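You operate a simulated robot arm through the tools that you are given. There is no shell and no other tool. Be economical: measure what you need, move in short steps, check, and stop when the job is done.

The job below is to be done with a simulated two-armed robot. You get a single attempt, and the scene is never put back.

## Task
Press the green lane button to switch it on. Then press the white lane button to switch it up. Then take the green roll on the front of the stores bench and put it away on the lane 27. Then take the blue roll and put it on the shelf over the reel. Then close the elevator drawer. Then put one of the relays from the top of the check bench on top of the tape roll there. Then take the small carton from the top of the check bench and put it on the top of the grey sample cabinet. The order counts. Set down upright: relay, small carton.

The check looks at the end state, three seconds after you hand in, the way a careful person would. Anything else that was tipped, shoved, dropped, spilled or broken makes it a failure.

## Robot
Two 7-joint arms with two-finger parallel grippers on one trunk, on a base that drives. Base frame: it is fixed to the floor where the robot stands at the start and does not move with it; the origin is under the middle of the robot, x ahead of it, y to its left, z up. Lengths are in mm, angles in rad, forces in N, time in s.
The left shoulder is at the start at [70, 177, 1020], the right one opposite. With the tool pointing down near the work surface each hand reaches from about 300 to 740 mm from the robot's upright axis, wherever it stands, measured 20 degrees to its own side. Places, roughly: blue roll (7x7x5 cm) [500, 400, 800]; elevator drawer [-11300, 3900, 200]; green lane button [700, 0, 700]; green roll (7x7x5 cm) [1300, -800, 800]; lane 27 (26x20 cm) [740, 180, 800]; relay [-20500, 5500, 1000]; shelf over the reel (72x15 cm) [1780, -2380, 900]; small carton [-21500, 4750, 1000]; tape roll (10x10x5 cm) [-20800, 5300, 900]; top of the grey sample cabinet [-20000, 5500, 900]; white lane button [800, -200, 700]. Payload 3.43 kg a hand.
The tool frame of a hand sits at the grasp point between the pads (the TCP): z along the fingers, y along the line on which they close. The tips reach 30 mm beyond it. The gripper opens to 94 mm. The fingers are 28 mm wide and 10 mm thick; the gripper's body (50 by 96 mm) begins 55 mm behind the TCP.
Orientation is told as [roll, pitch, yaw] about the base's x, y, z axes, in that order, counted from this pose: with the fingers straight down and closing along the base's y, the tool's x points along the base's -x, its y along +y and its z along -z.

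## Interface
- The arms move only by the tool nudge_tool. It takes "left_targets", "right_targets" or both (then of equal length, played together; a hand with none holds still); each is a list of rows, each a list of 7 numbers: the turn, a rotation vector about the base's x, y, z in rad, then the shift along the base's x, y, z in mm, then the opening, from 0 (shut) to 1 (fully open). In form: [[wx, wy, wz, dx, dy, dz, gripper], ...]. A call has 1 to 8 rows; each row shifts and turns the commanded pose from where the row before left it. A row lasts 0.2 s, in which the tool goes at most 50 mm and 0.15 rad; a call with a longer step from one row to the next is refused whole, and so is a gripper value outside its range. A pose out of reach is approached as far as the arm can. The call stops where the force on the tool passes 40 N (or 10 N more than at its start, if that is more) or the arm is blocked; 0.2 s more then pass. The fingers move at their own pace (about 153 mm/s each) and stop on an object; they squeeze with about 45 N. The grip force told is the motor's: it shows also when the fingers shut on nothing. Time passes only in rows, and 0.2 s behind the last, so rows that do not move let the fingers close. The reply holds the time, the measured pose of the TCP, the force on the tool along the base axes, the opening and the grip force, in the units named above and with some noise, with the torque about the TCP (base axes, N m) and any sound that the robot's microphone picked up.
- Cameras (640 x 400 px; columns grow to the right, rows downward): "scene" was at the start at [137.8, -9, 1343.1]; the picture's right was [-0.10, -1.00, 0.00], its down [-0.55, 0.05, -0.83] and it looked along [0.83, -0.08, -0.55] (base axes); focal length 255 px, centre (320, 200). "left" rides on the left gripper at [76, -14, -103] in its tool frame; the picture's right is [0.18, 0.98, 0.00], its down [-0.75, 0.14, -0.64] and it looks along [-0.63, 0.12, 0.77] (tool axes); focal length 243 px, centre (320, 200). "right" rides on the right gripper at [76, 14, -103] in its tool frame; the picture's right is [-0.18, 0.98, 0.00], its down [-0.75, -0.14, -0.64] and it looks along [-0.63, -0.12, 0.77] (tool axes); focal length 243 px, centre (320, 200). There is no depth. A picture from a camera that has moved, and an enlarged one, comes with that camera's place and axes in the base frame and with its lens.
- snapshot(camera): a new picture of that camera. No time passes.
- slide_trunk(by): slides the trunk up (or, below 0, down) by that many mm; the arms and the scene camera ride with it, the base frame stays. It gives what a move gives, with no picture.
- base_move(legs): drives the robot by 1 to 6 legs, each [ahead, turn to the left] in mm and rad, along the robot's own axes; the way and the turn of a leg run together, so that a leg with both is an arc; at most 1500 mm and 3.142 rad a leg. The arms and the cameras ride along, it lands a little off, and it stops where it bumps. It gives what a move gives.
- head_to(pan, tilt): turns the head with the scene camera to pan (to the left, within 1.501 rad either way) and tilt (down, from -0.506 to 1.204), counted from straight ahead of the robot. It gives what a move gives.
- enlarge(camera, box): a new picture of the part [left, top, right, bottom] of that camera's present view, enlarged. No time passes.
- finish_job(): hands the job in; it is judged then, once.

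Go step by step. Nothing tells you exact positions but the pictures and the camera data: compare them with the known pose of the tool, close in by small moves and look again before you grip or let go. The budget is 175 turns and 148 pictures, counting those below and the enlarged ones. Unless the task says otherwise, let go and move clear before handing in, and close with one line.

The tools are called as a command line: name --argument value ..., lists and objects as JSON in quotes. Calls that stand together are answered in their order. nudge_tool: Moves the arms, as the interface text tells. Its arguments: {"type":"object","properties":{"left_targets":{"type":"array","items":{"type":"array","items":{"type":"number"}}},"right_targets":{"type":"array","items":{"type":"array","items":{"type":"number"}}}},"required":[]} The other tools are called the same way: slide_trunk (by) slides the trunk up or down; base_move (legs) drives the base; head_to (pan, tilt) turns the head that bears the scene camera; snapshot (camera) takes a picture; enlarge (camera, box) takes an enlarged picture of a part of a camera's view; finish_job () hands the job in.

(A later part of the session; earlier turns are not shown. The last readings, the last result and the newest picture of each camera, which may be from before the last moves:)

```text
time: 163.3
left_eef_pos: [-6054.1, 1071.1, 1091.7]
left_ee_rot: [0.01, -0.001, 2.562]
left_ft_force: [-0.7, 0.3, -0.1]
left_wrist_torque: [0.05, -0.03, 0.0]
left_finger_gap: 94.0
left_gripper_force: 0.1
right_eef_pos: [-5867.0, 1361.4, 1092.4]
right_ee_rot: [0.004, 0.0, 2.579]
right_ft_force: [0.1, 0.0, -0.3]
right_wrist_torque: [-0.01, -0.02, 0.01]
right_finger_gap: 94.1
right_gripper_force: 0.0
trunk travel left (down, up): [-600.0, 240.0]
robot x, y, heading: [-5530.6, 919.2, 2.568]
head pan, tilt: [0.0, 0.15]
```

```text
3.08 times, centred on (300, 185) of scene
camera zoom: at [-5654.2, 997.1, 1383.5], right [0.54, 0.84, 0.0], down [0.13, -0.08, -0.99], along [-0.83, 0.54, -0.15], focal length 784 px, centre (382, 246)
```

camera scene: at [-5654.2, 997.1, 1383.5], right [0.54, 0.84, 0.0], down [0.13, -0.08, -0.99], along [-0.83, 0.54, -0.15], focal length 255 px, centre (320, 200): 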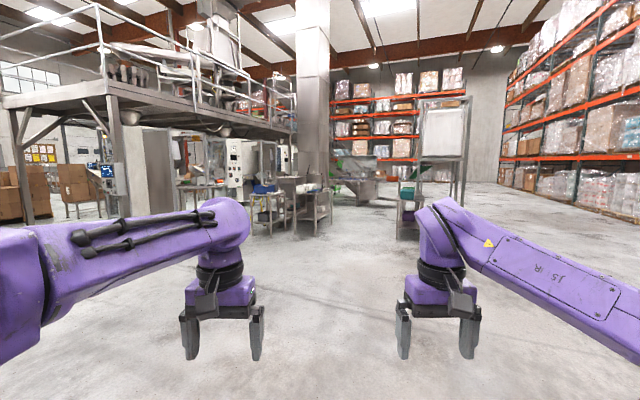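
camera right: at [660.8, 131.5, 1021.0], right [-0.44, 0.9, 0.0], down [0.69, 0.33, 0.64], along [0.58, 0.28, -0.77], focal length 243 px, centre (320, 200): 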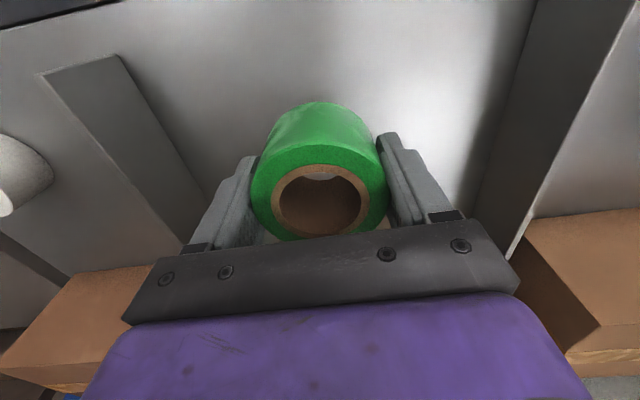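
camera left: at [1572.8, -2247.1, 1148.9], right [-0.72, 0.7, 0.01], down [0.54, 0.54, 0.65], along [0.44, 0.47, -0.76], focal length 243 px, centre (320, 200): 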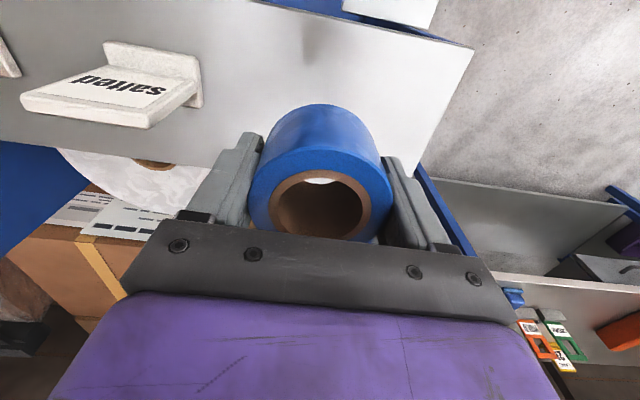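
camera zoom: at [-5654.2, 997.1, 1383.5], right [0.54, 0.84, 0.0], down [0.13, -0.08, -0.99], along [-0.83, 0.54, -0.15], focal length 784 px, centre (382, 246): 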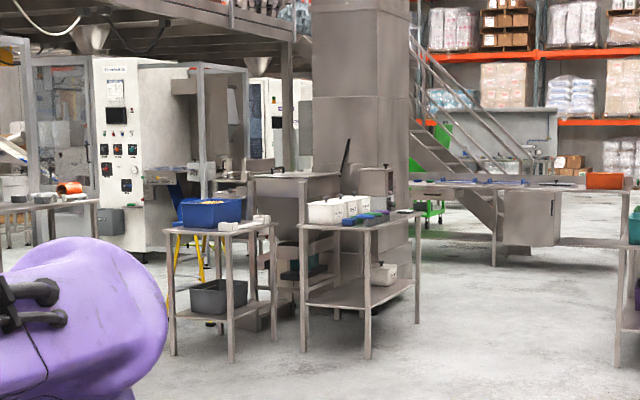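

Two small tables stand before the column base. I drive 3.5 m nearer for a better view.

base_move --legs '[[0, 0.096], [1500, 0], [1500, 0], [600, 0]]'

head_to --pan 0.0 --tilt 0.35

snapshot --camera "scene"

```text
time: 181.2
left_eef_pos: [-9207.1, 2748.4, 1090.7]
left_ee_rot: [0.01, -0.002, 2.621]
left_ft_force: [0.0, -0.6, -0.2]
left_wrist_torque: [-0.02, 0.01, 0.01]
left_finger_gap: 94.1
left_gripper_force: 0.1
right_eef_pos: [-9038.1, 3048.6, 1092.6]
right_ee_rot: [0.003, 0.0, 2.641]
right_ft_force: [-0.8, -0.5, 0.3]
right_wrist_torque: [0.0, -0.04, 0.02]
right_finger_gap: 93.7
right_gripper_force: 0.1
trunk travel left (down, up): [-600.0, 240.0]
robot x, y, heading: [-8677.5, 2632.0, 2.627]
head pan, tilt: [0.0, 0.15]
```

```text
time: 181.9
left_eef_pos: [-9207.3, 2747.8, 1091.5]
left_ee_rot: [0.008, -0.002, 2.621]
left_ft_force: [-0.4, 0.5, 0.6]
left_wrist_torque: [-0.01, -0.01, -0.01]
left_finger_gap: 94.1
left_gripper_force: 0.0
right_eef_pos: [-9040.3, 3049.0, 1091.9]
right_ee_rot: [0.005, 0.0, 2.64]
right_ft_force: [-0.2, 0.1, 0.2]
right_wrist_torque: [-0.04, 0.0, -0.01]
right_finger_gap: 93.8
right_gripper_force: 0.2
trunk travel left (down, up): [-600.0, 240.0]
robot x, y, heading: [-8676.2, 2627.6, 2.629]
head pan, tilt: [0.0, 0.351]
```

```text
85 pictures are left
camera scene: at [-8804.3, 2698.7, 1364.8], right [0.49, 0.87, 0.0], down [0.3, -0.17, -0.94], along [-0.82, 0.46, -0.34], focal length 255 px, centre (320, 200)
```

scene: 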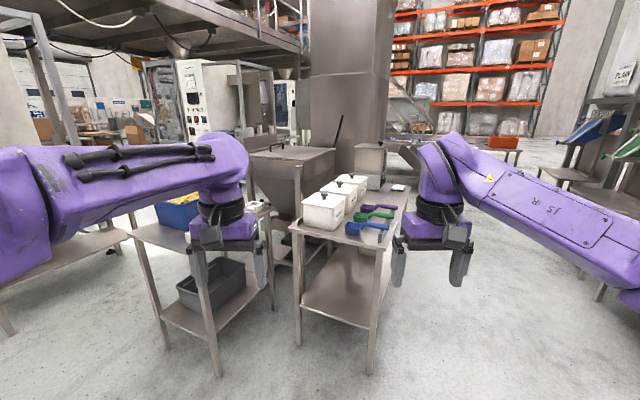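

enlarge --camera "scene" --box '[220, 110, 440, 290]'

```text
2.22 times, centred on (330, 200) of scene
camera zoom: at [-8804.3, 2698.7, 1364.8], right [0.49, 0.87, 0.0], down [0.3, -0.17, -0.94], along [-0.82, 0.46, -0.34], focal length 566 px, centre (298, 200)
```

zoom: 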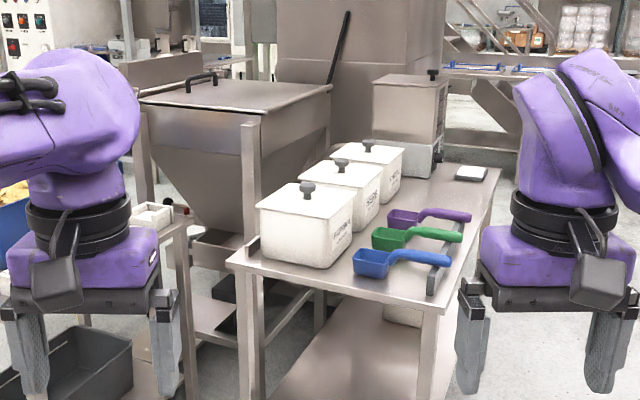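

The view of the column base is cluttered. I lower the trunk for a flatter look between the tables.

slide_trunk --by -500

enlarge --camera "scene" --box '[200, 60, 400, 240]'

```text
refused: -500 is not a number from -400 to 400
```

```text
2.22 times, centred on (300, 150) of scene
camera zoom: at [-8804.3, 2698.7, 1364.8], right [0.49, 0.87, 0.0], down [0.3, -0.17, -0.94], along [-0.82, 0.46, -0.34], focal length 566 px, centre (364, 311)
```

zoom: 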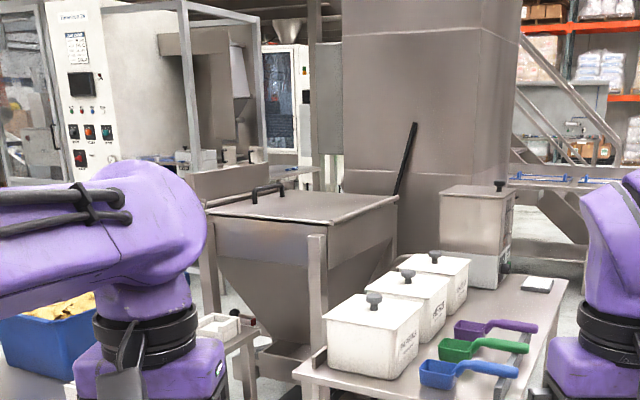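

slide_trunk --by -400

snapshot --camera "scene"

enlarge --camera "scene" --box '[220, 130, 420, 260]'

```text
time: 185.7
left_eef_pos: [-9206.7, 2748.9, 691.5]
left_ee_rot: [0.01, -0.003, 2.622]
left_ft_force: [0.5, 0.0, -0.3]
left_wrist_torque: [-0.03, 0.01, 0.0]
left_finger_gap: 94.0
left_gripper_force: 0.0
right_eef_pos: [-9037.4, 3048.2, 693.0]
right_ee_rot: [0.003, 0.0, 2.639]
right_ft_force: [-0.8, 0.4, -1.1]
right_wrist_torque: [-0.04, 0.05, 0.03]
right_finger_gap: 94.0
right_gripper_force: 0.1
trunk travel left (down, up): [-200.0, 640.0]
robot x, y, heading: [-8677.8, 2629.3, 2.628]
head pan, tilt: [0.0, 0.351]
```

```text
82 pictures are left
camera scene: at [-8804.2, 2698.6, 964.8], right [0.49, 0.87, 0.0], down [0.3, -0.17, -0.94], along [-0.82, 0.46, -0.34], focal length 255 px, centre (320, 200)
```

scene: 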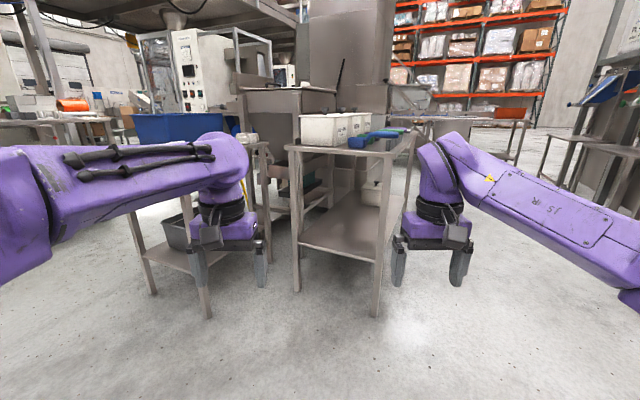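

```text
3.08 times, centred on (320, 195) of scene
camera zoom: at [-8804.2, 2698.6, 964.8], right [0.49, 0.87, 0.0], down [0.3, -0.17, -0.94], along [-0.82, 0.46, -0.34], focal length 784 px, centre (320, 215)
```

zoom: 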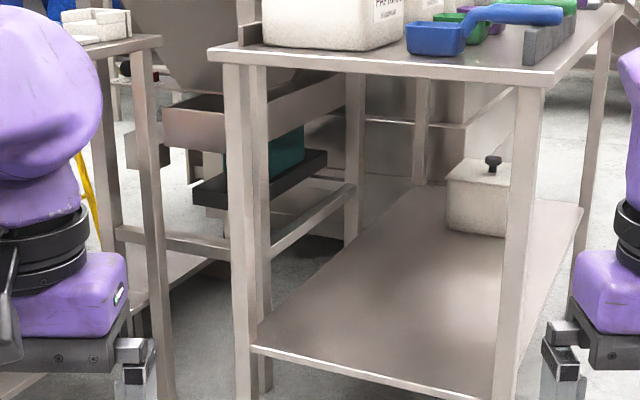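

A teal drawer sits at the elevator base around (-11300,3920,205), behind the right-hand table; everything is aligned with the same diagonal. I drive round the table through the right aisle to view it from the side.

base_move --legs '[[0, -1.035], [840, 0], [0, 0.6], [1200, 0]]'

head_to --pan 0.9 --tilt 0.3

snapshot --camera "scene"

```text
time: 200.2
left_eef_pos: [-9878.3, 4759.7, 691.2]
left_ee_rot: [0.009, -0.001, 2.218]
left_ft_force: [-0.1, -0.3, 0.1]
left_wrist_torque: [-0.01, 0.02, 0.0]
left_finger_gap: 94.1
left_gripper_force: 0.1
right_eef_pos: [-9608.9, 4971.0, 691.8]
right_ee_rot: [0.003, 0.0, 2.239]
right_ft_force: [0.3, -0.3, -0.1]
right_wrist_torque: [-0.03, 0.0, 0.0]
right_finger_gap: 94.4
right_gripper_force: 0.1
trunk travel left (down, up): [-200.0, 640.0]
robot x, y, heading: [-9439.9, 4444.1, 2.228]
head pan, tilt: [0.0, 0.351]
```

```text
time: 201.4
left_eef_pos: [-9878.5, 4759.5, 692.8]
left_ee_rot: [0.012, -0.002, 2.218]
left_ft_force: [0.5, -0.1, 0.4]
left_wrist_torque: [0.0, -0.04, 0.0]
left_finger_gap: 94.2
left_gripper_force: 0.0
right_eef_pos: [-9608.8, 4971.4, 692.1]
right_ee_rot: [0.004, 0.0, 2.24]
right_ft_force: [0.5, 0.0, -0.3]
right_wrist_torque: [-0.01, -0.01, 0.0]
right_finger_gap: 94.1
right_gripper_force: 0.0
trunk travel left (down, up): [-200.0, 640.0]
robot x, y, heading: [-9439.3, 4444.1, 2.228]
head pan, tilt: [0.901, 0.3]
```

```text
80 pictures are left
camera scene: at [-9565.2, 4484.6, 969.5], right [0.02, 1.0, 0.0], down [0.3, -0.01, -0.96], along [-0.96, 0.02, -0.3], focal length 255 px, centre (320, 200)
```

scene: 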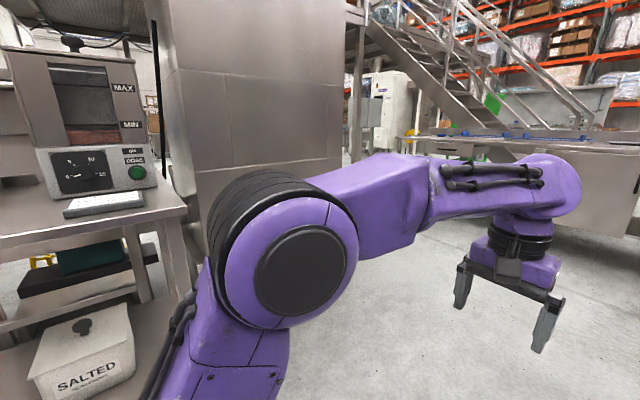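

That teal box is just a bin under the hopper; the drawer place lies on the column face now hidden by my arm. I drive on and turn to face the column.

base_move --legs '[[0, -0.035], [660, 0], [0, 1.571]]'

head_to --pan 0.0 --tilt 0.4

snapshot --camera "scene"

```text
time: 209.3
left_eef_pos: [-10167.2, 4567.2, 691.6]
left_ee_rot: [0.009, 0.0, -2.559]
left_ft_force: [-0.4, 0.4, 0.4]
left_wrist_torque: [-0.01, 0.01, -0.01]
left_finger_gap: 94.0
left_gripper_force: 0.0
right_eef_pos: [-10359.1, 4850.7, 691.3]
right_ee_rot: [0.005, 0.0, -2.538]
right_ft_force: [0.1, 1.1, 0.0]
right_wrist_torque: [0.01, 0.02, -0.03]
right_finger_gap: 94.1
right_gripper_force: 0.0
trunk travel left (down, up): [-200.0, 640.0]
robot x, y, heading: [-9822.6, 4980.1, -2.553]
head pan, tilt: [0.901, 0.3]
```

```text
time: 210.5
left_eef_pos: [-10166.0, 4567.3, 692.2]
left_ee_rot: [0.011, -0.002, -2.559]
left_ft_force: [-0.7, -0.1, 0.7]
left_wrist_torque: [0.01, -0.01, 0.0]
left_finger_gap: 93.9
left_gripper_force: 0.0
right_eef_pos: [-10359.6, 4850.1, 691.1]
right_ee_rot: [0.003, 0.001, -2.539]
right_ft_force: [-0.6, -0.1, 0.1]
right_wrist_torque: [0.01, -0.01, -0.01]
right_finger_gap: 94.1
right_gripper_force: 0.1
trunk travel left (down, up): [-200.0, 640.0]
robot x, y, heading: [-9820.9, 4980.6, -2.552]
head pan, tilt: [0.0, 0.4]
```

```text
79 pictures are left
camera scene: at [-9941.6, 4904.3, 960.2], right [-0.56, 0.83, 0.0], down [0.32, 0.22, -0.92], along [-0.77, -0.51, -0.39], focal length 255 px, centre (320, 200)
```

scene: 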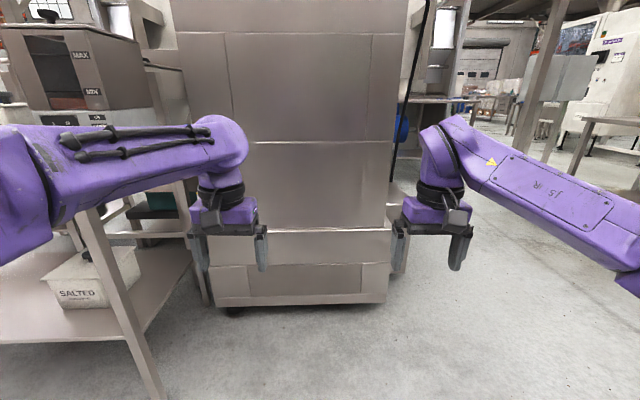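

enlarge --camera "scene" --box '[180, 180, 420, 330]'

```text
2.67 times, centred on (300, 255) of scene
camera zoom: at [-9941.6, 4904.3, 960.2], right [-0.56, 0.83, 0.0], down [0.32, 0.22, -0.92], along [-0.77, -0.51, -0.39], focal length 680 px, centre (373, 53)
```

zoom: 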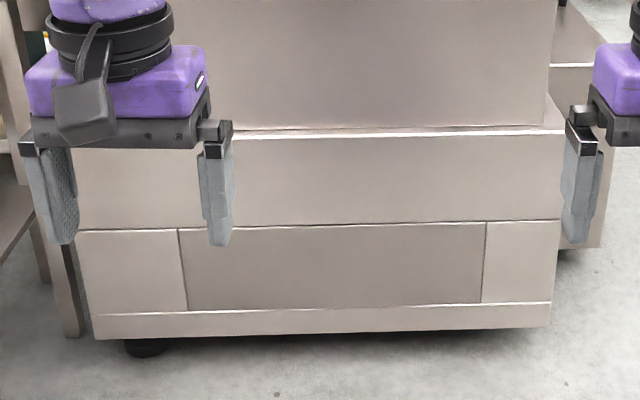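

The column's near face has only a flush panel; the drawer coordinate lies at its far side. I look right for a way round.

head_to --pan -0.6 --tilt 0.3

snapshot --camera "scene"

```text
time: 211.5
left_eef_pos: [-10166.6, 4567.2, 692.3]
left_ee_rot: [0.01, -0.002, -2.559]
left_ft_force: [-0.1, -0.1, 1.3]
left_wrist_torque: [-0.02, 0.0, 0.01]
left_finger_gap: 93.9
left_gripper_force: 0.1
right_eef_pos: [-10359.4, 4851.4, 692.3]
right_ee_rot: [0.003, -0.001, -2.537]
right_ft_force: [-1.1, 0.1, 0.5]
right_wrist_torque: [0.0, -0.03, 0.01]
right_finger_gap: 94.1
right_gripper_force: 0.1
trunk travel left (down, up): [-200.0, 640.0]
robot x, y, heading: [-9818.7, 4985.2, -2.555]
head pan, tilt: [-0.6, 0.3]
```

```text
77 pictures are left
camera scene: at [-9958.0, 4956.8, 969.5], right [0.01, 1.0, 0.0], down [0.3, 0.0, -0.96], along [-0.96, 0.01, -0.3], focal length 255 px, centre (320, 200)
```

scene: 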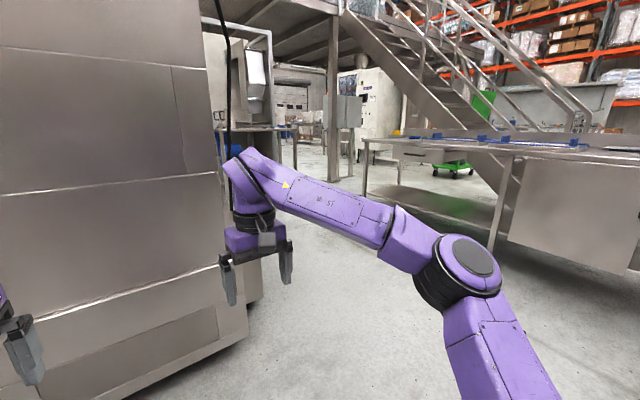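

There is a wide passage between the column and the bench beyond. I drive round the column's right corner and look.

base_move --legs '[[0, -1.537], [1170, 0], [0, 1.571], [1500, 0]]'

head_to --pan 0.7 --tilt 0.25

snapshot --camera "scene"

```text
time: 232.0
left_eef_pos: [-12031.7, 4657.4, 691.9]
left_ee_rot: [0.011, -0.002, -2.535]
left_ft_force: [-0.2, 0.0, -0.2]
left_wrist_torque: [-0.02, 0.02, 0.01]
left_finger_gap: 93.8
left_gripper_force: 0.1
right_eef_pos: [-12229.4, 4937.1, 692.3]
right_ee_rot: [0.004, 0.0, -2.515]
right_ft_force: [0.4, 0.2, -0.1]
right_wrist_torque: [0.01, 0.01, 0.01]
right_finger_gap: 94.2
right_gripper_force: 0.1
trunk travel left (down, up): [-200.0, 640.0]
robot x, y, heading: [-11695.6, 5078.5, -2.533]
head pan, tilt: [-0.6, 0.3]
```

```text
time: 233.4
left_eef_pos: [-12030.7, 4656.7, 691.2]
left_ee_rot: [0.01, -0.002, -2.537]
left_ft_force: [-0.1, 0.1, -0.2]
left_wrist_torque: [-0.01, -0.06, 0.0]
left_finger_gap: 94.1
left_gripper_force: 0.1
right_eef_pos: [-12230.6, 4936.2, 691.1]
right_ee_rot: [0.004, -0.001, -2.512]
right_ft_force: [0.0, 0.9, 0.3]
right_wrist_torque: [-0.02, 0.0, 0.0]
right_finger_gap: 93.9
right_gripper_force: 0.0
trunk travel left (down, up): [-200.0, 640.0]
robot x, y, heading: [-11697.3, 5080.1, -2.527]
head pan, tilt: [0.7, 0.25]
```

```text
76 pictures are left
camera scene: at [-11762.1, 4962.0, 974.2], right [-0.97, 0.26, 0.0], down [0.06, 0.24, -0.97], along [-0.25, -0.94, -0.25], focal length 255 px, centre (320, 200)
```

scene: 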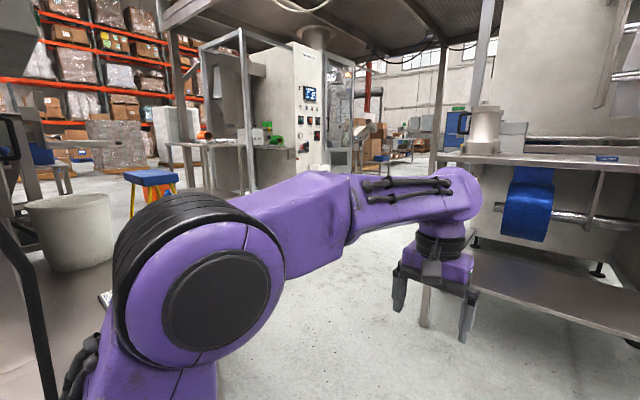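

The drawer spot is hidden behind my shoulder. I rotate left to look straight at it.

base_move --legs '[[0, 0.85]]'

head_to --pan 0.1 --tilt 0.5

snapshot --camera "scene"

```text
time: 236.1
left_eef_pos: [-11596.4, 4548.5, 690.6]
left_ee_rot: [0.011, -0.001, -1.684]
left_ft_force: [0.6, 1.1, 0.4]
left_wrist_torque: [-0.03, 0.02, 0.0]
left_finger_gap: 93.9
left_gripper_force: 0.0
right_eef_pos: [-11938.3, 4584.8, 692.4]
right_ee_rot: [0.003, 0.0, -1.662]
right_ft_force: [-0.8, -0.4, -0.3]
right_wrist_torque: [0.02, 0.03, -0.05]
right_finger_gap: 94.0
right_gripper_force: 0.1
trunk travel left (down, up): [-200.0, 640.0]
robot x, y, heading: [-11695.3, 5086.3, -1.677]
head pan, tilt: [0.7, 0.25]
```

```text
time: 237.1
left_eef_pos: [-11596.7, 4549.5, 691.8]
left_ee_rot: [0.011, -0.002, -1.685]
left_ft_force: [0.5, 0.0, -0.1]
left_wrist_torque: [-0.03, 0.0, -0.01]
left_finger_gap: 94.1
left_gripper_force: 0.2
right_eef_pos: [-11939.2, 4583.8, 691.8]
right_ee_rot: [0.004, 0.0, -1.663]
right_ft_force: [0.5, -1.0, 0.4]
right_wrist_torque: [0.01, 0.01, 0.0]
right_finger_gap: 93.9
right_gripper_force: 0.0
trunk travel left (down, up): [-200.0, 640.0]
robot x, y, heading: [-11698.0, 5083.4, -1.671]
head pan, tilt: [0.099, 0.499]
```

```text
75 pictures are left
camera scene: at [-11703.1, 4940.1, 951.1], right [-1.0, 0.01, 0.0], down [0.0, 0.48, -0.88], along [-0.01, -0.88, -0.48], focal length 255 px, centre (320, 200)
```

scene: 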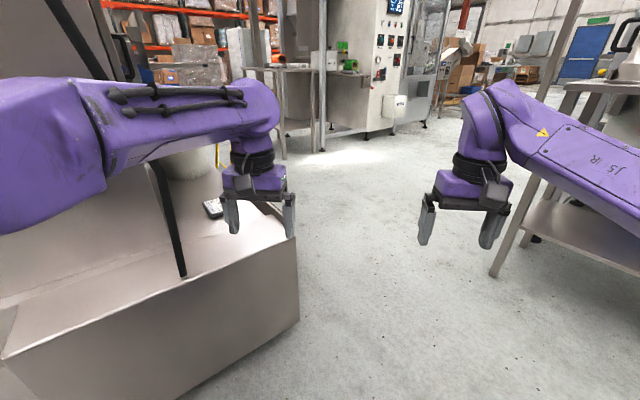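

The drawer is on the plinth's far end, past the corner at about (-11629,4158); machine leg opposite at (-12599,3998). I steer through the ~0.95 m gap between.

base_move --legs '[[0, -0.567], [488, 0], [0, 0.467], [628, 0]]'

head_to --pan 0.6 --tilt 0.5

snapshot --camera "scene"

```text
time: 245.6
left_eef_pos: [-12087.1, 3551.5, 622.9]
left_ee_rot: [-0.014, 0.062, -1.794]
left_ft_force: [-0.2, -0.9, -1.4]
left_wrist_torque: [0.07, -0.03, -0.01]
left_finger_gap: 93.9
left_gripper_force: 0.1
right_eef_pos: [-12439.2, 3626.3, 650.2]
right_ee_rot: [0.038, 0.057, -1.858]
right_ft_force: [-0.2, 0.9, 2.4]
right_wrist_torque: [-0.04, -0.02, -0.01]
right_finger_gap: 94.0
right_gripper_force: 0.2
trunk travel left (down, up): [-200.0, 640.0]
robot x, y, heading: [-12111.0, 4164.4, -1.849]
head pan, tilt: [0.099, 0.499]
stopped in leg 4: the robot was blocked; the commanded pose is now the measured one
```

```text
time: 246.5
left_eef_pos: [-12100.7, 3539.0, 622.8]
left_ee_rot: [-0.029, 0.044, -1.822]
left_ft_force: [-1.6, -0.9, 0.8]
left_wrist_torque: [0.07, -0.11, -0.01]
left_finger_gap: 94.1
left_gripper_force: 0.0
right_eef_pos: [-12445.6, 3629.2, 676.0]
right_ee_rot: [0.055, 0.016, -1.879]
right_ft_force: [1.5, 0.4, -1.4]
right_wrist_torque: [-0.01, 0.05, -0.02]
right_finger_gap: 93.9
right_gripper_force: 0.1
trunk travel left (down, up): [-200.0, 640.0]
robot x, y, heading: [-12103.8, 4160.4, -1.81]
head pan, tilt: [0.6, 0.499]
```

```text
74 pictures are left
camera scene: at [-12099.7, 3912.4, 948.6], right [-0.93, -0.35, -0.06], down [-0.16, 0.55, -0.82], along [0.32, -0.76, -0.57], focal length 255 px, centre (320, 200)
```

scene: 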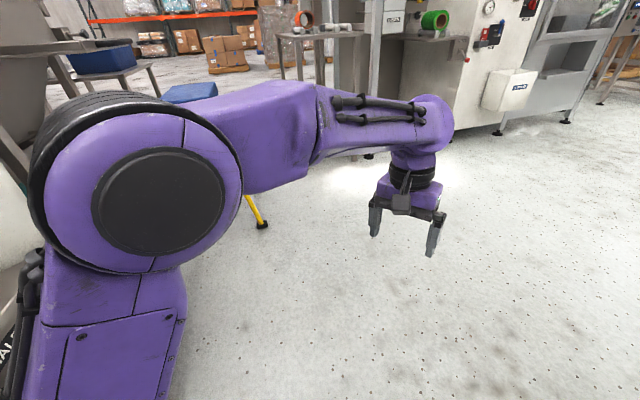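

The robot was blocked. I look both sides to see what it touches.

head_to --pan -0.8 --tilt 0.7

snapshot --camera "scene"

head_to --pan 1.3 --tilt 0.8

snapshot --camera "scene"

```text
time: 248.0
left_eef_pos: [-12102.3, 3537.8, 622.5]
left_ee_rot: [-0.027, 0.044, -1.826]
left_ft_force: [0.0, 0.3, -0.8]
left_wrist_torque: [-0.01, -0.02, -0.02]
left_finger_gap: 93.9
left_gripper_force: 0.0
right_eef_pos: [-12449.4, 3628.7, 677.5]
right_ee_rot: [0.062, 0.014, -1.892]
right_ft_force: [-0.5, -0.6, 0.1]
right_wrist_torque: [0.02, -0.01, 0.0]
right_finger_gap: 94.0
right_gripper_force: 0.2
trunk travel left (down, up): [-200.0, 640.0]
robot x, y, heading: [-12103.0, 4158.3, -1.807]
head pan, tilt: [-0.799, 0.7]
```

```text
73 pictures are left
camera scene: at [-12204.0, 3953.3, 935.1], right [-0.51, 0.85, 0.1], down [0.57, 0.42, -0.71], along [-0.65, -0.31, -0.7], focal length 255 px, centre (320, 200)
```

scene: 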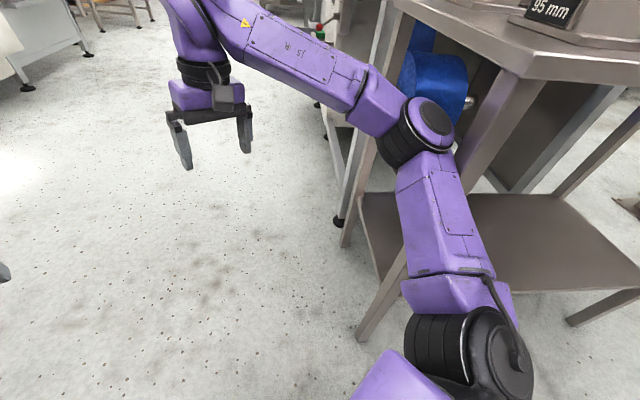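

```text
time: 250.0
left_eef_pos: [-12104.2, 3535.8, 622.2]
left_ee_rot: [-0.027, 0.047, -1.825]
left_ft_force: [-0.1, -0.4, 0.3]
left_wrist_torque: [0.0, 0.04, 0.01]
left_finger_gap: 94.2
left_gripper_force: 0.0
right_eef_pos: [-12449.7, 3628.7, 676.3]
right_ee_rot: [0.062, 0.013, -1.892]
right_ft_force: [0.6, -1.0, 0.3]
right_wrist_torque: [0.01, 0.02, 0.0]
right_finger_gap: 94.1
right_gripper_force: 0.0
trunk travel left (down, up): [-200.0, 640.0]
robot x, y, heading: [-12102.5, 4158.3, -1.813]
head pan, tilt: [1.3, 0.799]
```

```text
72 pictures are left
camera scene: at [-12060.6, 3957.4, 929.0], right [-0.49, -0.87, -0.12], down [-0.61, 0.43, -0.66], along [0.62, -0.25, -0.74], focal length 255 px, centre (320, 200)
```

scene: 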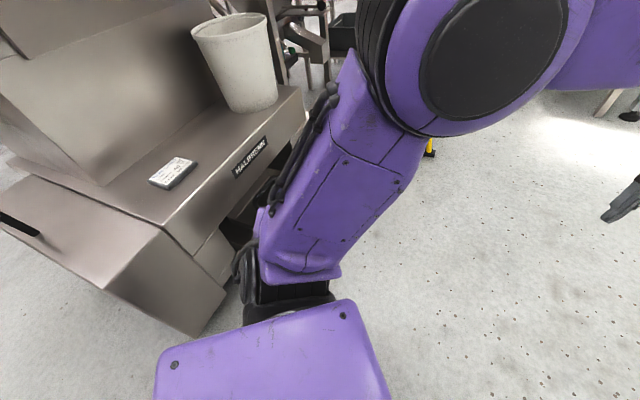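

The right elbow is pressed against the machine table's edge. I back off straight, then raise the trunk so the elbows clear.

base_move --legs '[[-180, 0]]'

head_to --pan -0.8 --tilt 0.6

snapshot --camera "scene"

```text
time: 250.8
left_eef_pos: [-12142.6, 3535.0, 654.1]
left_ee_rot: [-0.073, -0.079, -1.861]
left_ft_force: [-0.7, -1.2, -11.9]
left_wrist_torque: [0.09, 0.04, 0.04]
left_finger_gap: 93.8
left_gripper_force: 0.2
right_eef_pos: [-12465.2, 3673.3, 722.7]
right_ee_rot: [0.124, -0.123, -1.966]
right_ft_force: [3.5, 5.1, 20.4]
right_wrist_torque: [-0.24, 0.38, -0.1]
right_finger_gap: 93.7
right_gripper_force: 0.0
trunk travel left (down, up): [-200.0, 640.0]
robot x, y, heading: [-12101.9, 4098.1, -1.591]
head pan, tilt: [1.3, 0.799]
stopped in leg 1: the robot was blocked; the commanded pose is now the measured one
```

```text
time: 252.8
left_eef_pos: [-12115.9, 3559.5, 666.5]
left_ee_rot: [-0.083, -0.109, -1.819]
left_ft_force: [0.1, -0.7, 0.6]
left_wrist_torque: [-0.03, -0.04, 0.0]
left_finger_gap: 94.2
left_gripper_force: 0.1
right_eef_pos: [-12449.9, 3689.7, 736.8]
right_ee_rot: [0.149, -0.14, -1.962]
right_ft_force: [-0.1, 0.6, -0.1]
right_wrist_torque: [0.01, -0.01, -0.02]
right_finger_gap: 94.2
right_gripper_force: 0.0
trunk travel left (down, up): [-200.0, 640.0]
robot x, y, heading: [-12103.9, 4114.4, -1.613]
head pan, tilt: [-0.799, 0.6]
```

```text
71 pictures are left
camera scene: at [-12177.7, 3897.9, 941.5], right [-0.67, 0.74, 0.08], down [0.43, 0.47, -0.77], along [-0.61, -0.48, -0.63], focal length 255 px, centre (320, 200)
```

scene: 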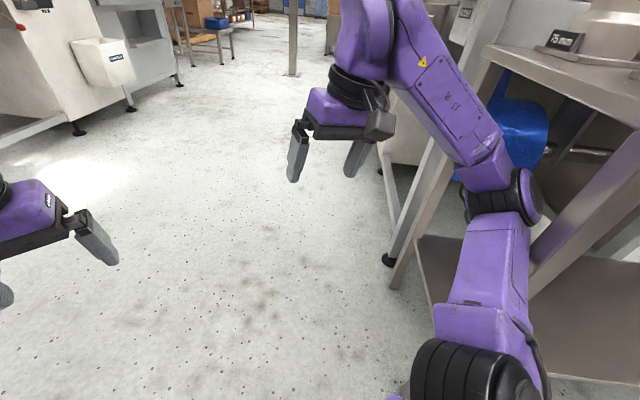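

The right elbow is still leaning on the table's leg. I bring the right hand toward the robot's middle and forward to draw the elbow in.

nudge_tool --right_targets '[[0, 0, 0, 30, -25, 0, 1], [0, 0, 0, 30, -25, 0, 1], [0, 0, 0, 30, -25, 0, 1], [0, 0, 0, 30, -25, 0, 1]]'

snapshot --camera "scene"

```text
time: 253.1
left_eef_pos: [-12110.2, 3596.6, 653.2]
left_ee_rot: [-0.147, -0.09, -1.805]
left_ft_force: [-2.4, 0.5, -0.3]
left_wrist_torque: [-0.06, -0.22, 0.03]
left_finger_gap: 94.1
left_gripper_force: 0.0
right_eef_pos: [-12427.4, 3719.9, 757.9]
right_ee_rot: [0.141, -0.286, -1.93]
right_ft_force: [-1.5, 1.4, -0.7]
right_wrist_torque: [-0.08, -0.09, 0.01]
right_finger_gap: 93.8
right_gripper_force: 0.0
trunk travel left (down, up): [-200.0, 640.0]
robot x, y, heading: [-12106.1, 4104.1, -1.579]
head pan, tilt: [-0.799, 0.6]
stopped in row 1 (left hand): the arm was blocked; the commanded pose is now the measured one
```

```text
70 pictures are left
camera scene: at [-12157.7, 3897.0, 944.8], right [-0.69, 0.72, 0.08], down [0.4, 0.48, -0.79], along [-0.6, -0.51, -0.61], focal length 255 px, centre (320, 200)
```

scene: 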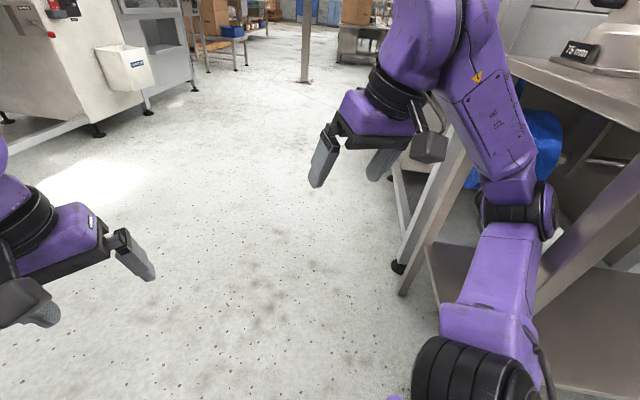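

The robot also reads slightly pitched forward. I look down around the base before moving any further.

head_to --pan 0.9 --tilt 1.2

snapshot --camera "scene"

head_to --pan -1.0 --tilt 1.2

snapshot --camera "scene"

```text
time: 254.8
left_eef_pos: [-12128.1, 3585.7, 642.9]
left_ee_rot: [-0.161, -0.067, -1.822]
left_ft_force: [0.2, -0.2, 0.3]
left_wrist_torque: [-0.01, 0.03, -0.03]
left_finger_gap: 94.0
left_gripper_force: 0.0
right_eef_pos: [-12447.3, 3709.1, 745.8]
right_ee_rot: [0.157, -0.261, -1.96]
right_ft_force: [0.0, 0.7, -0.7]
right_wrist_torque: [0.01, 0.02, 0.02]
right_finger_gap: 94.0
right_gripper_force: 0.1
trunk travel left (down, up): [-200.0, 640.0]
robot x, y, heading: [-12109.8, 4109.1, -1.583]
head pan, tilt: [0.901, 1.201]
```

```text
69 pictures are left
camera scene: at [-12057.0, 3911.9, 900.0], right [-0.63, -0.77, -0.09], down [-0.73, 0.62, -0.28], along [0.28, -0.11, -0.95], focal length 255 px, centre (320, 200)
```

scene: 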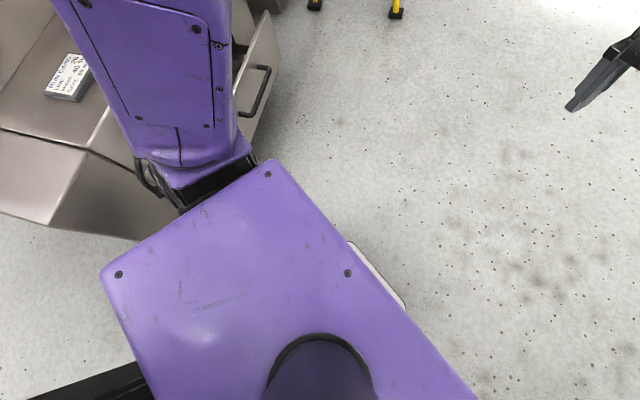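

```text
time: 256.7
left_eef_pos: [-12129.7, 3585.6, 642.3]
left_ee_rot: [-0.159, -0.069, -1.825]
left_ft_force: [0.1, -0.1, 0.7]
left_wrist_torque: [-0.01, 0.03, -0.01]
left_finger_gap: 94.0
left_gripper_force: 0.1
right_eef_pos: [-12447.7, 3708.3, 744.9]
right_ee_rot: [0.157, -0.26, -1.961]
right_ft_force: [-0.8, -0.9, -0.7]
right_wrist_torque: [0.03, -0.04, 0.0]
right_finger_gap: 93.8
right_gripper_force: 0.1
trunk travel left (down, up): [-200.0, 640.0]
robot x, y, heading: [-12105.4, 4108.7, -1.577]
head pan, tilt: [-1.0, 1.201]
```

```text
68 pictures are left
camera scene: at [-12148.0, 3916.7, 901.2], right [-0.54, 0.84, 0.11], down [0.79, 0.54, -0.3], along [-0.31, -0.08, -0.95], focal length 255 px, centre (320, 200)
```

scene: 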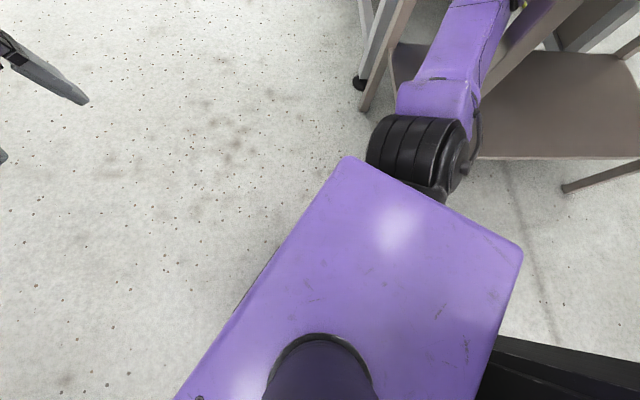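

I see the drawer handle at about (-11408,3747,200). The right elbow seems caught between the table's legs; I keep drawing the right hand inward and forward.

nudge_tool --right_targets '[[0, 0, 0, 15, -20, 0, 1], [0, 0, 0, 15, -20, 0, 1], [0, 0, 0, 15, -20, 0, 1], [0, 0, 0, 15, -20, 0, 1], [0, 0, 0, 15, -20, 0, 1], [0, 0, 0, 15, -20, 0, 1]]'

head_to --pan -0.9 --tilt 0.8

snapshot --camera "scene"

```text
time: 257.0
left_eef_pos: [-12145.7, 3629.4, 633.3]
left_ee_rot: [-0.224, -0.054, -1.813]
left_ft_force: [1.2, 1.6, -0.7]
left_wrist_torque: [-0.07, 0.05, 0.03]
left_finger_gap: 94.1
left_gripper_force: 0.1
right_eef_pos: [-12448.9, 3711.8, 722.5]
right_ee_rot: [0.089, -0.381, -1.866]
right_ft_force: [0.8, -0.2, -1.4]
right_wrist_torque: [0.01, 0.06, -0.03]
right_finger_gap: 94.1
right_gripper_force: 0.0
right hand out of reach, approached as far as the arm can: row 1
trunk travel left (down, up): [-200.0, 640.0]
robot x, y, heading: [-12105.5, 4097.3, -1.538]
head pan, tilt: [-1.0, 1.201]
stopped in row 1 (right hand): the arm was blocked; the commanded pose is now the measured one
```

```text
time: 257.9
left_eef_pos: [-12146.6, 3625.4, 626.8]
left_ee_rot: [-0.224, -0.037, -1.817]
left_ft_force: [0.7, 0.4, 0.3]
left_wrist_torque: [-0.01, 0.0, -0.02]
left_finger_gap: 94.1
left_gripper_force: 0.0
right_eef_pos: [-12451.9, 3709.1, 720.7]
right_ee_rot: [0.085, -0.358, -1.875]
right_ft_force: [-0.2, 0.2, 1.2]
right_wrist_torque: [0.0, -0.01, 0.03]
right_finger_gap: 93.9
right_gripper_force: 0.1
trunk travel left (down, up): [-200.0, 640.0]
robot x, y, heading: [-12105.0, 4104.4, -1.543]
head pan, tilt: [-0.901, 0.799]
```

```text
67 pictures are left
camera scene: at [-12162.2, 3888.9, 925.2], right [-0.64, 0.76, 0.1], down [0.55, 0.54, -0.63], along [-0.54, -0.35, -0.77], focal length 255 px, centre (320, 200)
```

scene: 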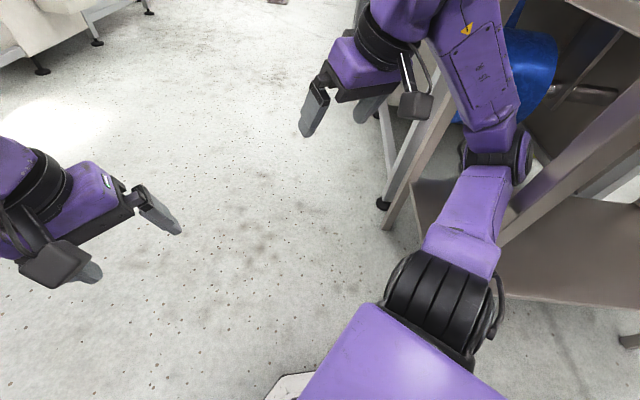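

Working it out: the right upper arm has already slipped past the table's corner leg (‑12599,4000), so backing up hooks on it, while forward is free. I drive forward.

base_move --legs '[[250, 0]]'

head_to --pan -1.2 --tilt 0.6

snapshot --camera "scene"

```text
time: 258.6
left_eef_pos: [-12155.8, 3722.8, 621.2]
left_ee_rot: [-0.315, -0.006, -1.771]
left_ft_force: [-1.5, 2.8, 0.6]
left_wrist_torque: [-0.12, -0.17, 0.0]
left_finger_gap: 93.9
left_gripper_force: 0.0
right_eef_pos: [-12445.9, 3733.2, 726.0]
right_ee_rot: [-0.057, -0.753, -1.675]
right_ft_force: [2.8, 1.2, -3.8]
right_wrist_torque: [-0.04, 0.18, -0.08]
right_finger_gap: 94.2
right_gripper_force: 0.2
trunk travel left (down, up): [-200.0, 640.0]
robot x, y, heading: [-12105.2, 4078.7, -1.458]
head pan, tilt: [-0.901, 0.799]
stopped in leg 1: the robot was blocked; the commanded pose is now the measured one
```

```text
time: 259.4
left_eef_pos: [-12163.7, 3704.4, 607.6]
left_ee_rot: [-0.317, 0.028, -1.813]
left_ft_force: [0.5, -0.7, -0.6]
left_wrist_torque: [0.01, 0.03, 0.03]
left_finger_gap: 93.9
left_gripper_force: 0.1
right_eef_pos: [-12456.4, 3722.9, 708.2]
right_ee_rot: [-0.009, -0.669, -1.734]
right_ft_force: [0.0, -0.4, -1.5]
right_wrist_torque: [0.05, -0.06, 0.01]
right_finger_gap: 94.2
right_gripper_force: 0.1
trunk travel left (down, up): [-200.0, 640.0]
robot x, y, heading: [-12105.9, 4079.1, -1.474]
head pan, tilt: [-1.201, 0.6]
```

```text
66 pictures are left
camera scene: at [-12170.5, 3874.0, 943.7], right [-0.45, 0.89, 0.12], down [0.5, 0.36, -0.79], along [-0.74, -0.3, -0.6], focal length 255 px, centre (320, 200)
```

scene: 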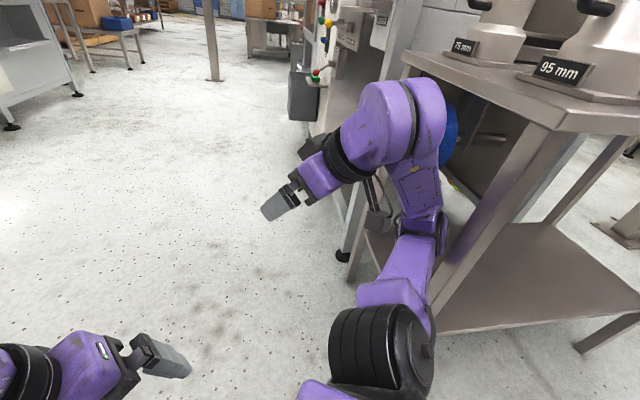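

Something still holds the robot. I look at the left side again.

head_to --pan 1.4 --tilt 0.5

snapshot --camera "scene"

snapshot --camera "left"

snapshot --camera "right"

```text
time: 261.8
left_eef_pos: [-12164.4, 3712.8, 611.1]
left_ee_rot: [-0.308, 0.017, -1.806]
left_ft_force: [-0.3, -0.1, -0.3]
left_wrist_torque: [-0.01, 0.04, -0.01]
left_finger_gap: 94.1
left_gripper_force: 0.1
right_eef_pos: [-12459.3, 3731.5, 715.0]
right_ee_rot: [-0.013, -0.708, -1.737]
right_ft_force: [-0.5, 0.2, 0.1]
right_wrist_torque: [-0.03, 0.0, -0.01]
right_finger_gap: 93.8
right_gripper_force: 0.0
trunk travel left (down, up): [-200.0, 640.0]
robot x, y, heading: [-12106.5, 4080.4, -1.482]
head pan, tilt: [1.4, 0.499]
```

```text
65 pictures are left
camera scene: at [-12007.3, 3916.9, 956.2], right [-0.08, -0.99, -0.11], down [-0.48, 0.14, -0.87], along [0.87, -0.01, -0.49], focal length 255 px, centre (320, 200)
```

scene: 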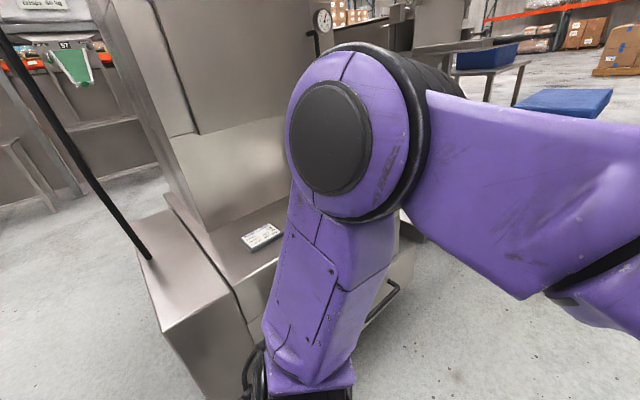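

```text
64 pictures are left
camera left: at [-12131.4, 3779.9, 713.4], right [0.96, -0.03, -0.29], down [0.14, -0.82, 0.55], along [-0.26, -0.57, -0.78], focal length 243 px, centre (320, 200)
```

left: 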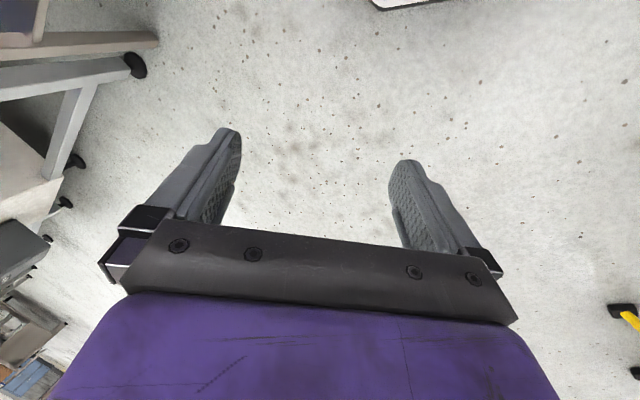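

```text
63 pictures are left
camera right: at [-12424.1, 3851.7, 743.4], right [0.94, -0.31, 0.11], down [-0.15, -0.13, 0.98], along [-0.29, -0.94, -0.17], focal length 243 px, centre (320, 200)
```

right: 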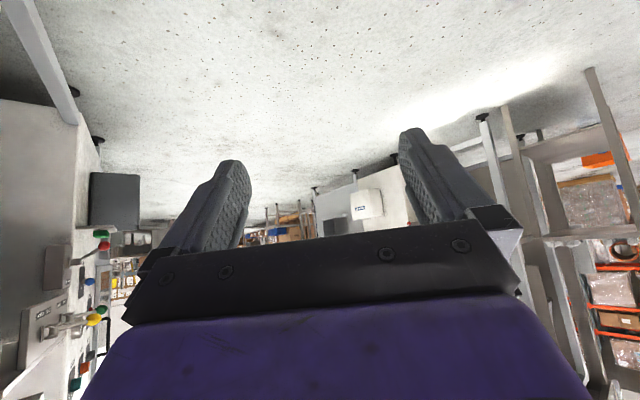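

The right forearm seems wedged under the table's top edge, holding the robot pitched. I lower the trunk a little to release it.

slide_trunk --by -90

head_to --pan -1.2 --tilt 0.6

snapshot --camera "scene"

```text
time: 262.1
left_eef_pos: [-12165.1, 3755.5, 603.6]
left_ee_rot: [-0.333, 0.03, -1.751]
left_ft_force: [2.5, -0.8, -0.4]
left_wrist_torque: [0.03, 0.3, 0.01]
left_finger_gap: 94.0
left_gripper_force: 0.1
right_eef_pos: [-12450.8, 3750.3, 715.8]
right_ee_rot: [-0.069, -0.781, -1.603]
right_ft_force: [6.3, 0.1, 0.7]
right_wrist_torque: [0.08, 0.32, -0.35]
right_finger_gap: 93.9
right_gripper_force: 0.1
trunk travel left (down, up): [-198.0, 642.0]
robot x, y, heading: [-12129.4, 4056.3, -1.362]
head pan, tilt: [1.4, 0.499]
stopped: the arm was blocked; the commanded pose is now the measured one
```

```text
time: 264.4
left_eef_pos: [-12164.0, 3750.4, 597.4]
left_ee_rot: [-0.327, 0.053, -1.807]
left_ft_force: [0.0, -0.3, 0.2]
left_wrist_torque: [-0.01, 0.0, 0.02]
left_finger_gap: 94.0
left_gripper_force: 0.0
right_eef_pos: [-12460.5, 3758.3, 716.8]
right_ee_rot: [-0.05, -0.78, -1.696]
right_ft_force: [0.5, -0.2, -0.6]
right_wrist_torque: [0.04, -0.01, 0.01]
right_finger_gap: 93.9
right_gripper_force: 0.0
trunk travel left (down, up): [-198.0, 642.0]
robot x, y, heading: [-12131.9, 4062.5, -1.448]
head pan, tilt: [-1.201, 0.6]
```

```text
62 pictures are left
camera scene: at [-12190.7, 3861.7, 942.7], right [-0.47, 0.88, 0.11], down [0.49, 0.36, -0.8], along [-0.74, -0.32, -0.6], focal length 255 px, centre (320, 200)
```

scene: 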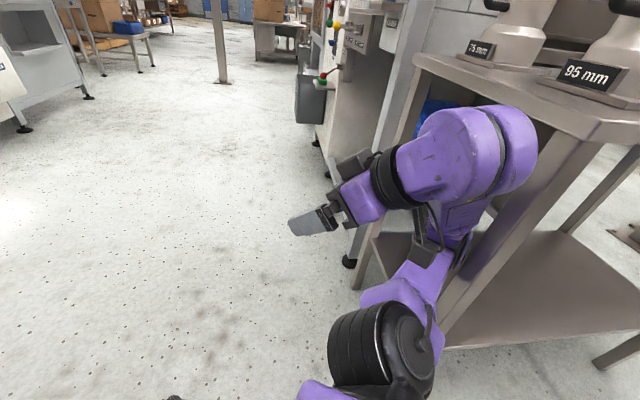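

The robot's pitch persists and every command stops early. I try a small straight reverse to see how the base itself responds.

base_move --legs '[[-100, 0]]'

snapshot --camera "scene"

```text
time: 265.1
left_eef_pos: [-12168.6, 3764.9, 604.1]
left_ee_rot: [-0.402, 0.066, -1.604]
left_ft_force: [-37.4, -199.5, 41.8]
left_wrist_torque: [16.51, -3.59, 5.38]
left_finger_gap: 90.2
left_gripper_force: 0.0
right_eef_pos: [-12472.7, 3740.2, 690.3]
right_ee_rot: [0.166, -0.774, -1.592]
right_ft_force: [-0.7, -2.5, -3.2]
right_wrist_torque: [0.03, -0.05, 0.07]
right_finger_gap: 94.0
right_gripper_force: 0.1
trunk travel left (down, up): [-198.0, 642.0]
robot x, y, heading: [-12138.1, 4012.6, -1.269]
head pan, tilt: [-1.201, 0.6]
stopped in leg 1: the robot was blocked; the commanded pose is now the measured one
```

```text
61 pictures are left
camera scene: at [-12173.7, 3808.3, 942.2], right [-0.62, 0.78, 0.1], down [0.42, 0.44, -0.79], along [-0.66, -0.45, -0.6], focal length 255 px, centre (320, 200)
```

scene: 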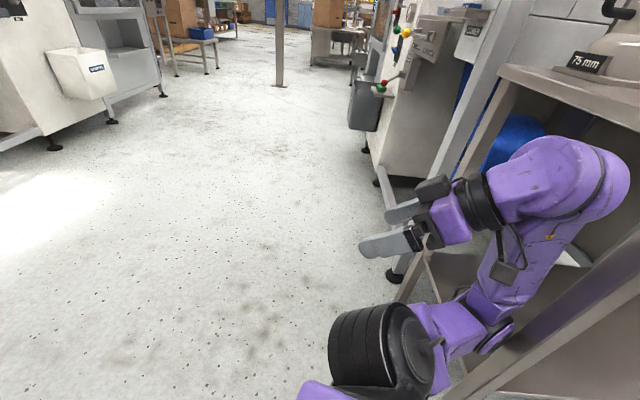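

The left hand has drifted into the robot's own base and the right one toward the table. I move both hands out and away.

nudge_tool --left_targets '[[0, 0, 0, 15, -40, 20, 1], [0, 0, 0, 15, -40, 20, 1], [0, 0, 0, 15, -40, 20, 1], [0, 0, 0, 15, -40, 20, 1]]' --right_targets '[[0, 0, 0, 25, -40, 0, 1], [0, 0, 0, 25, -40, 0, 1], [0, 0, 0, 25, -40, 0, 1], [0, 0, 0, 25, -40, 0, 1]]'

snapshot --camera "scene"

```text
time: 265.4
left_eef_pos: [-12166.3, 3767.7, 606.0]
left_ee_rot: [-0.42, 0.068, -1.44]
left_ft_force: [85.4, -157.0, 112.3]
left_wrist_torque: [15.38, 6.79, 3.8]
left_finger_gap: 94.0
left_gripper_force: 0.0
right_eef_pos: [-12476.4, 3749.9, 691.2]
right_ee_rot: [0.227, -0.853, -1.477]
right_ft_force: [-2.1, 2.1, -3.7]
right_wrist_torque: [-0.28, -0.23, 0.06]
right_finger_gap: 94.0
right_gripper_force: 0.1
right hand out of reach, approached as far as the arm can: row 1
trunk travel left (down, up): [-198.0, 642.0]
robot x, y, heading: [-12142.3, 3996.3, -1.234]
head pan, tilt: [-1.201, 0.6]
stopped in row 1 (left hand): the force on the tool passed its limit at 227 N (the readings are from after the stop); the commanded pose is now the measured one
```

```text
60 pictures are left
camera scene: at [-12176.3, 3816.0, 944.0], right [-0.65, 0.76, 0.07], down [0.41, 0.43, -0.8], along [-0.64, -0.49, -0.59], focal length 255 px, centre (320, 200)
```

scene: 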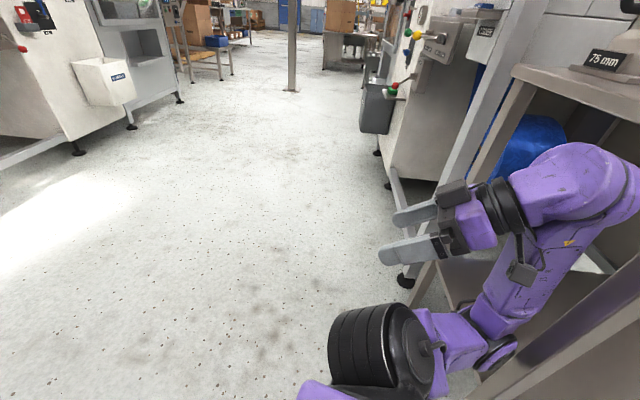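

nudge_tool --left_targets '[[0, 0, 0, 10, -40, 25, 1], [0, 0, 0, 10, -40, 25, 1], [0, 0, 0, 10, -40, 25, 1]]'

head_to --pan 0.3 --tilt 1.1

snapshot --camera "scene"

```text
time: 265.7
left_eef_pos: [-12158.5, 3780.0, 608.8]
left_ee_rot: [-0.405, -0.006, -1.398]
left_ft_force: [95.3, -136.3, 75.3]
left_wrist_torque: [14.44, 7.11, 3.28]
left_finger_gap: 94.0
left_gripper_force: 0.1
right_eef_pos: [-12482.0, 3773.0, 695.9]
right_ee_rot: [0.202, -0.972, -1.407]
right_ft_force: [0.6, -0.2, 0.3]
right_wrist_torque: [0.01, 0.02, -0.03]
right_finger_gap: 94.1
right_gripper_force: 0.1
trunk travel left (down, up): [-198.0, 642.0]
robot x, y, heading: [-12145.7, 3981.6, -1.216]
head pan, tilt: [-1.201, 0.6]
stopped in row 1 (right hand): the arm was blocked; the commanded pose is now the measured one
```

```text
time: 267.3
left_eef_pos: [-12158.8, 3778.5, 610.8]
left_ee_rot: [-0.387, -0.015, -1.433]
left_ft_force: [120.8, -121.8, 58.9]
left_wrist_torque: [14.39, 7.99, 0.37]
left_finger_gap: 94.2
left_gripper_force: 0.0
right_eef_pos: [-12485.3, 3768.4, 691.1]
right_ee_rot: [0.243, -0.955, -1.49]
right_ft_force: [1.1, 0.2, 0.5]
right_wrist_torque: [0.0, 0.0, -0.01]
right_finger_gap: 93.9
right_gripper_force: 0.1
trunk travel left (down, up): [-198.0, 642.0]
robot x, y, heading: [-12140.3, 3984.1, -1.22]
head pan, tilt: [0.3, 1.1]
```

```text
59 pictures are left
camera scene: at [-12067.7, 3851.3, 901.3], right [-0.79, -0.61, -0.01], down [-0.55, 0.73, -0.41], along [0.25, -0.32, -0.91], focal length 255 px, centre (320, 200)
```

scene: 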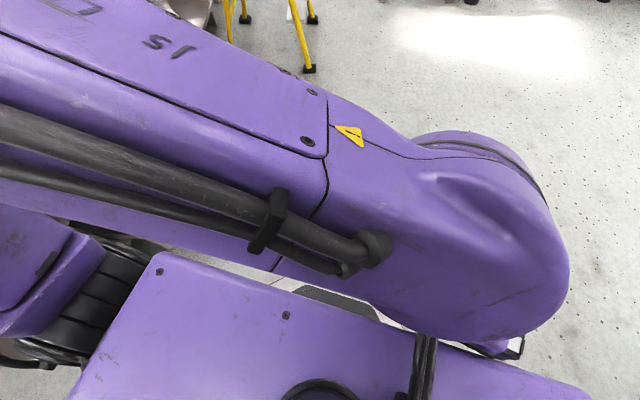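

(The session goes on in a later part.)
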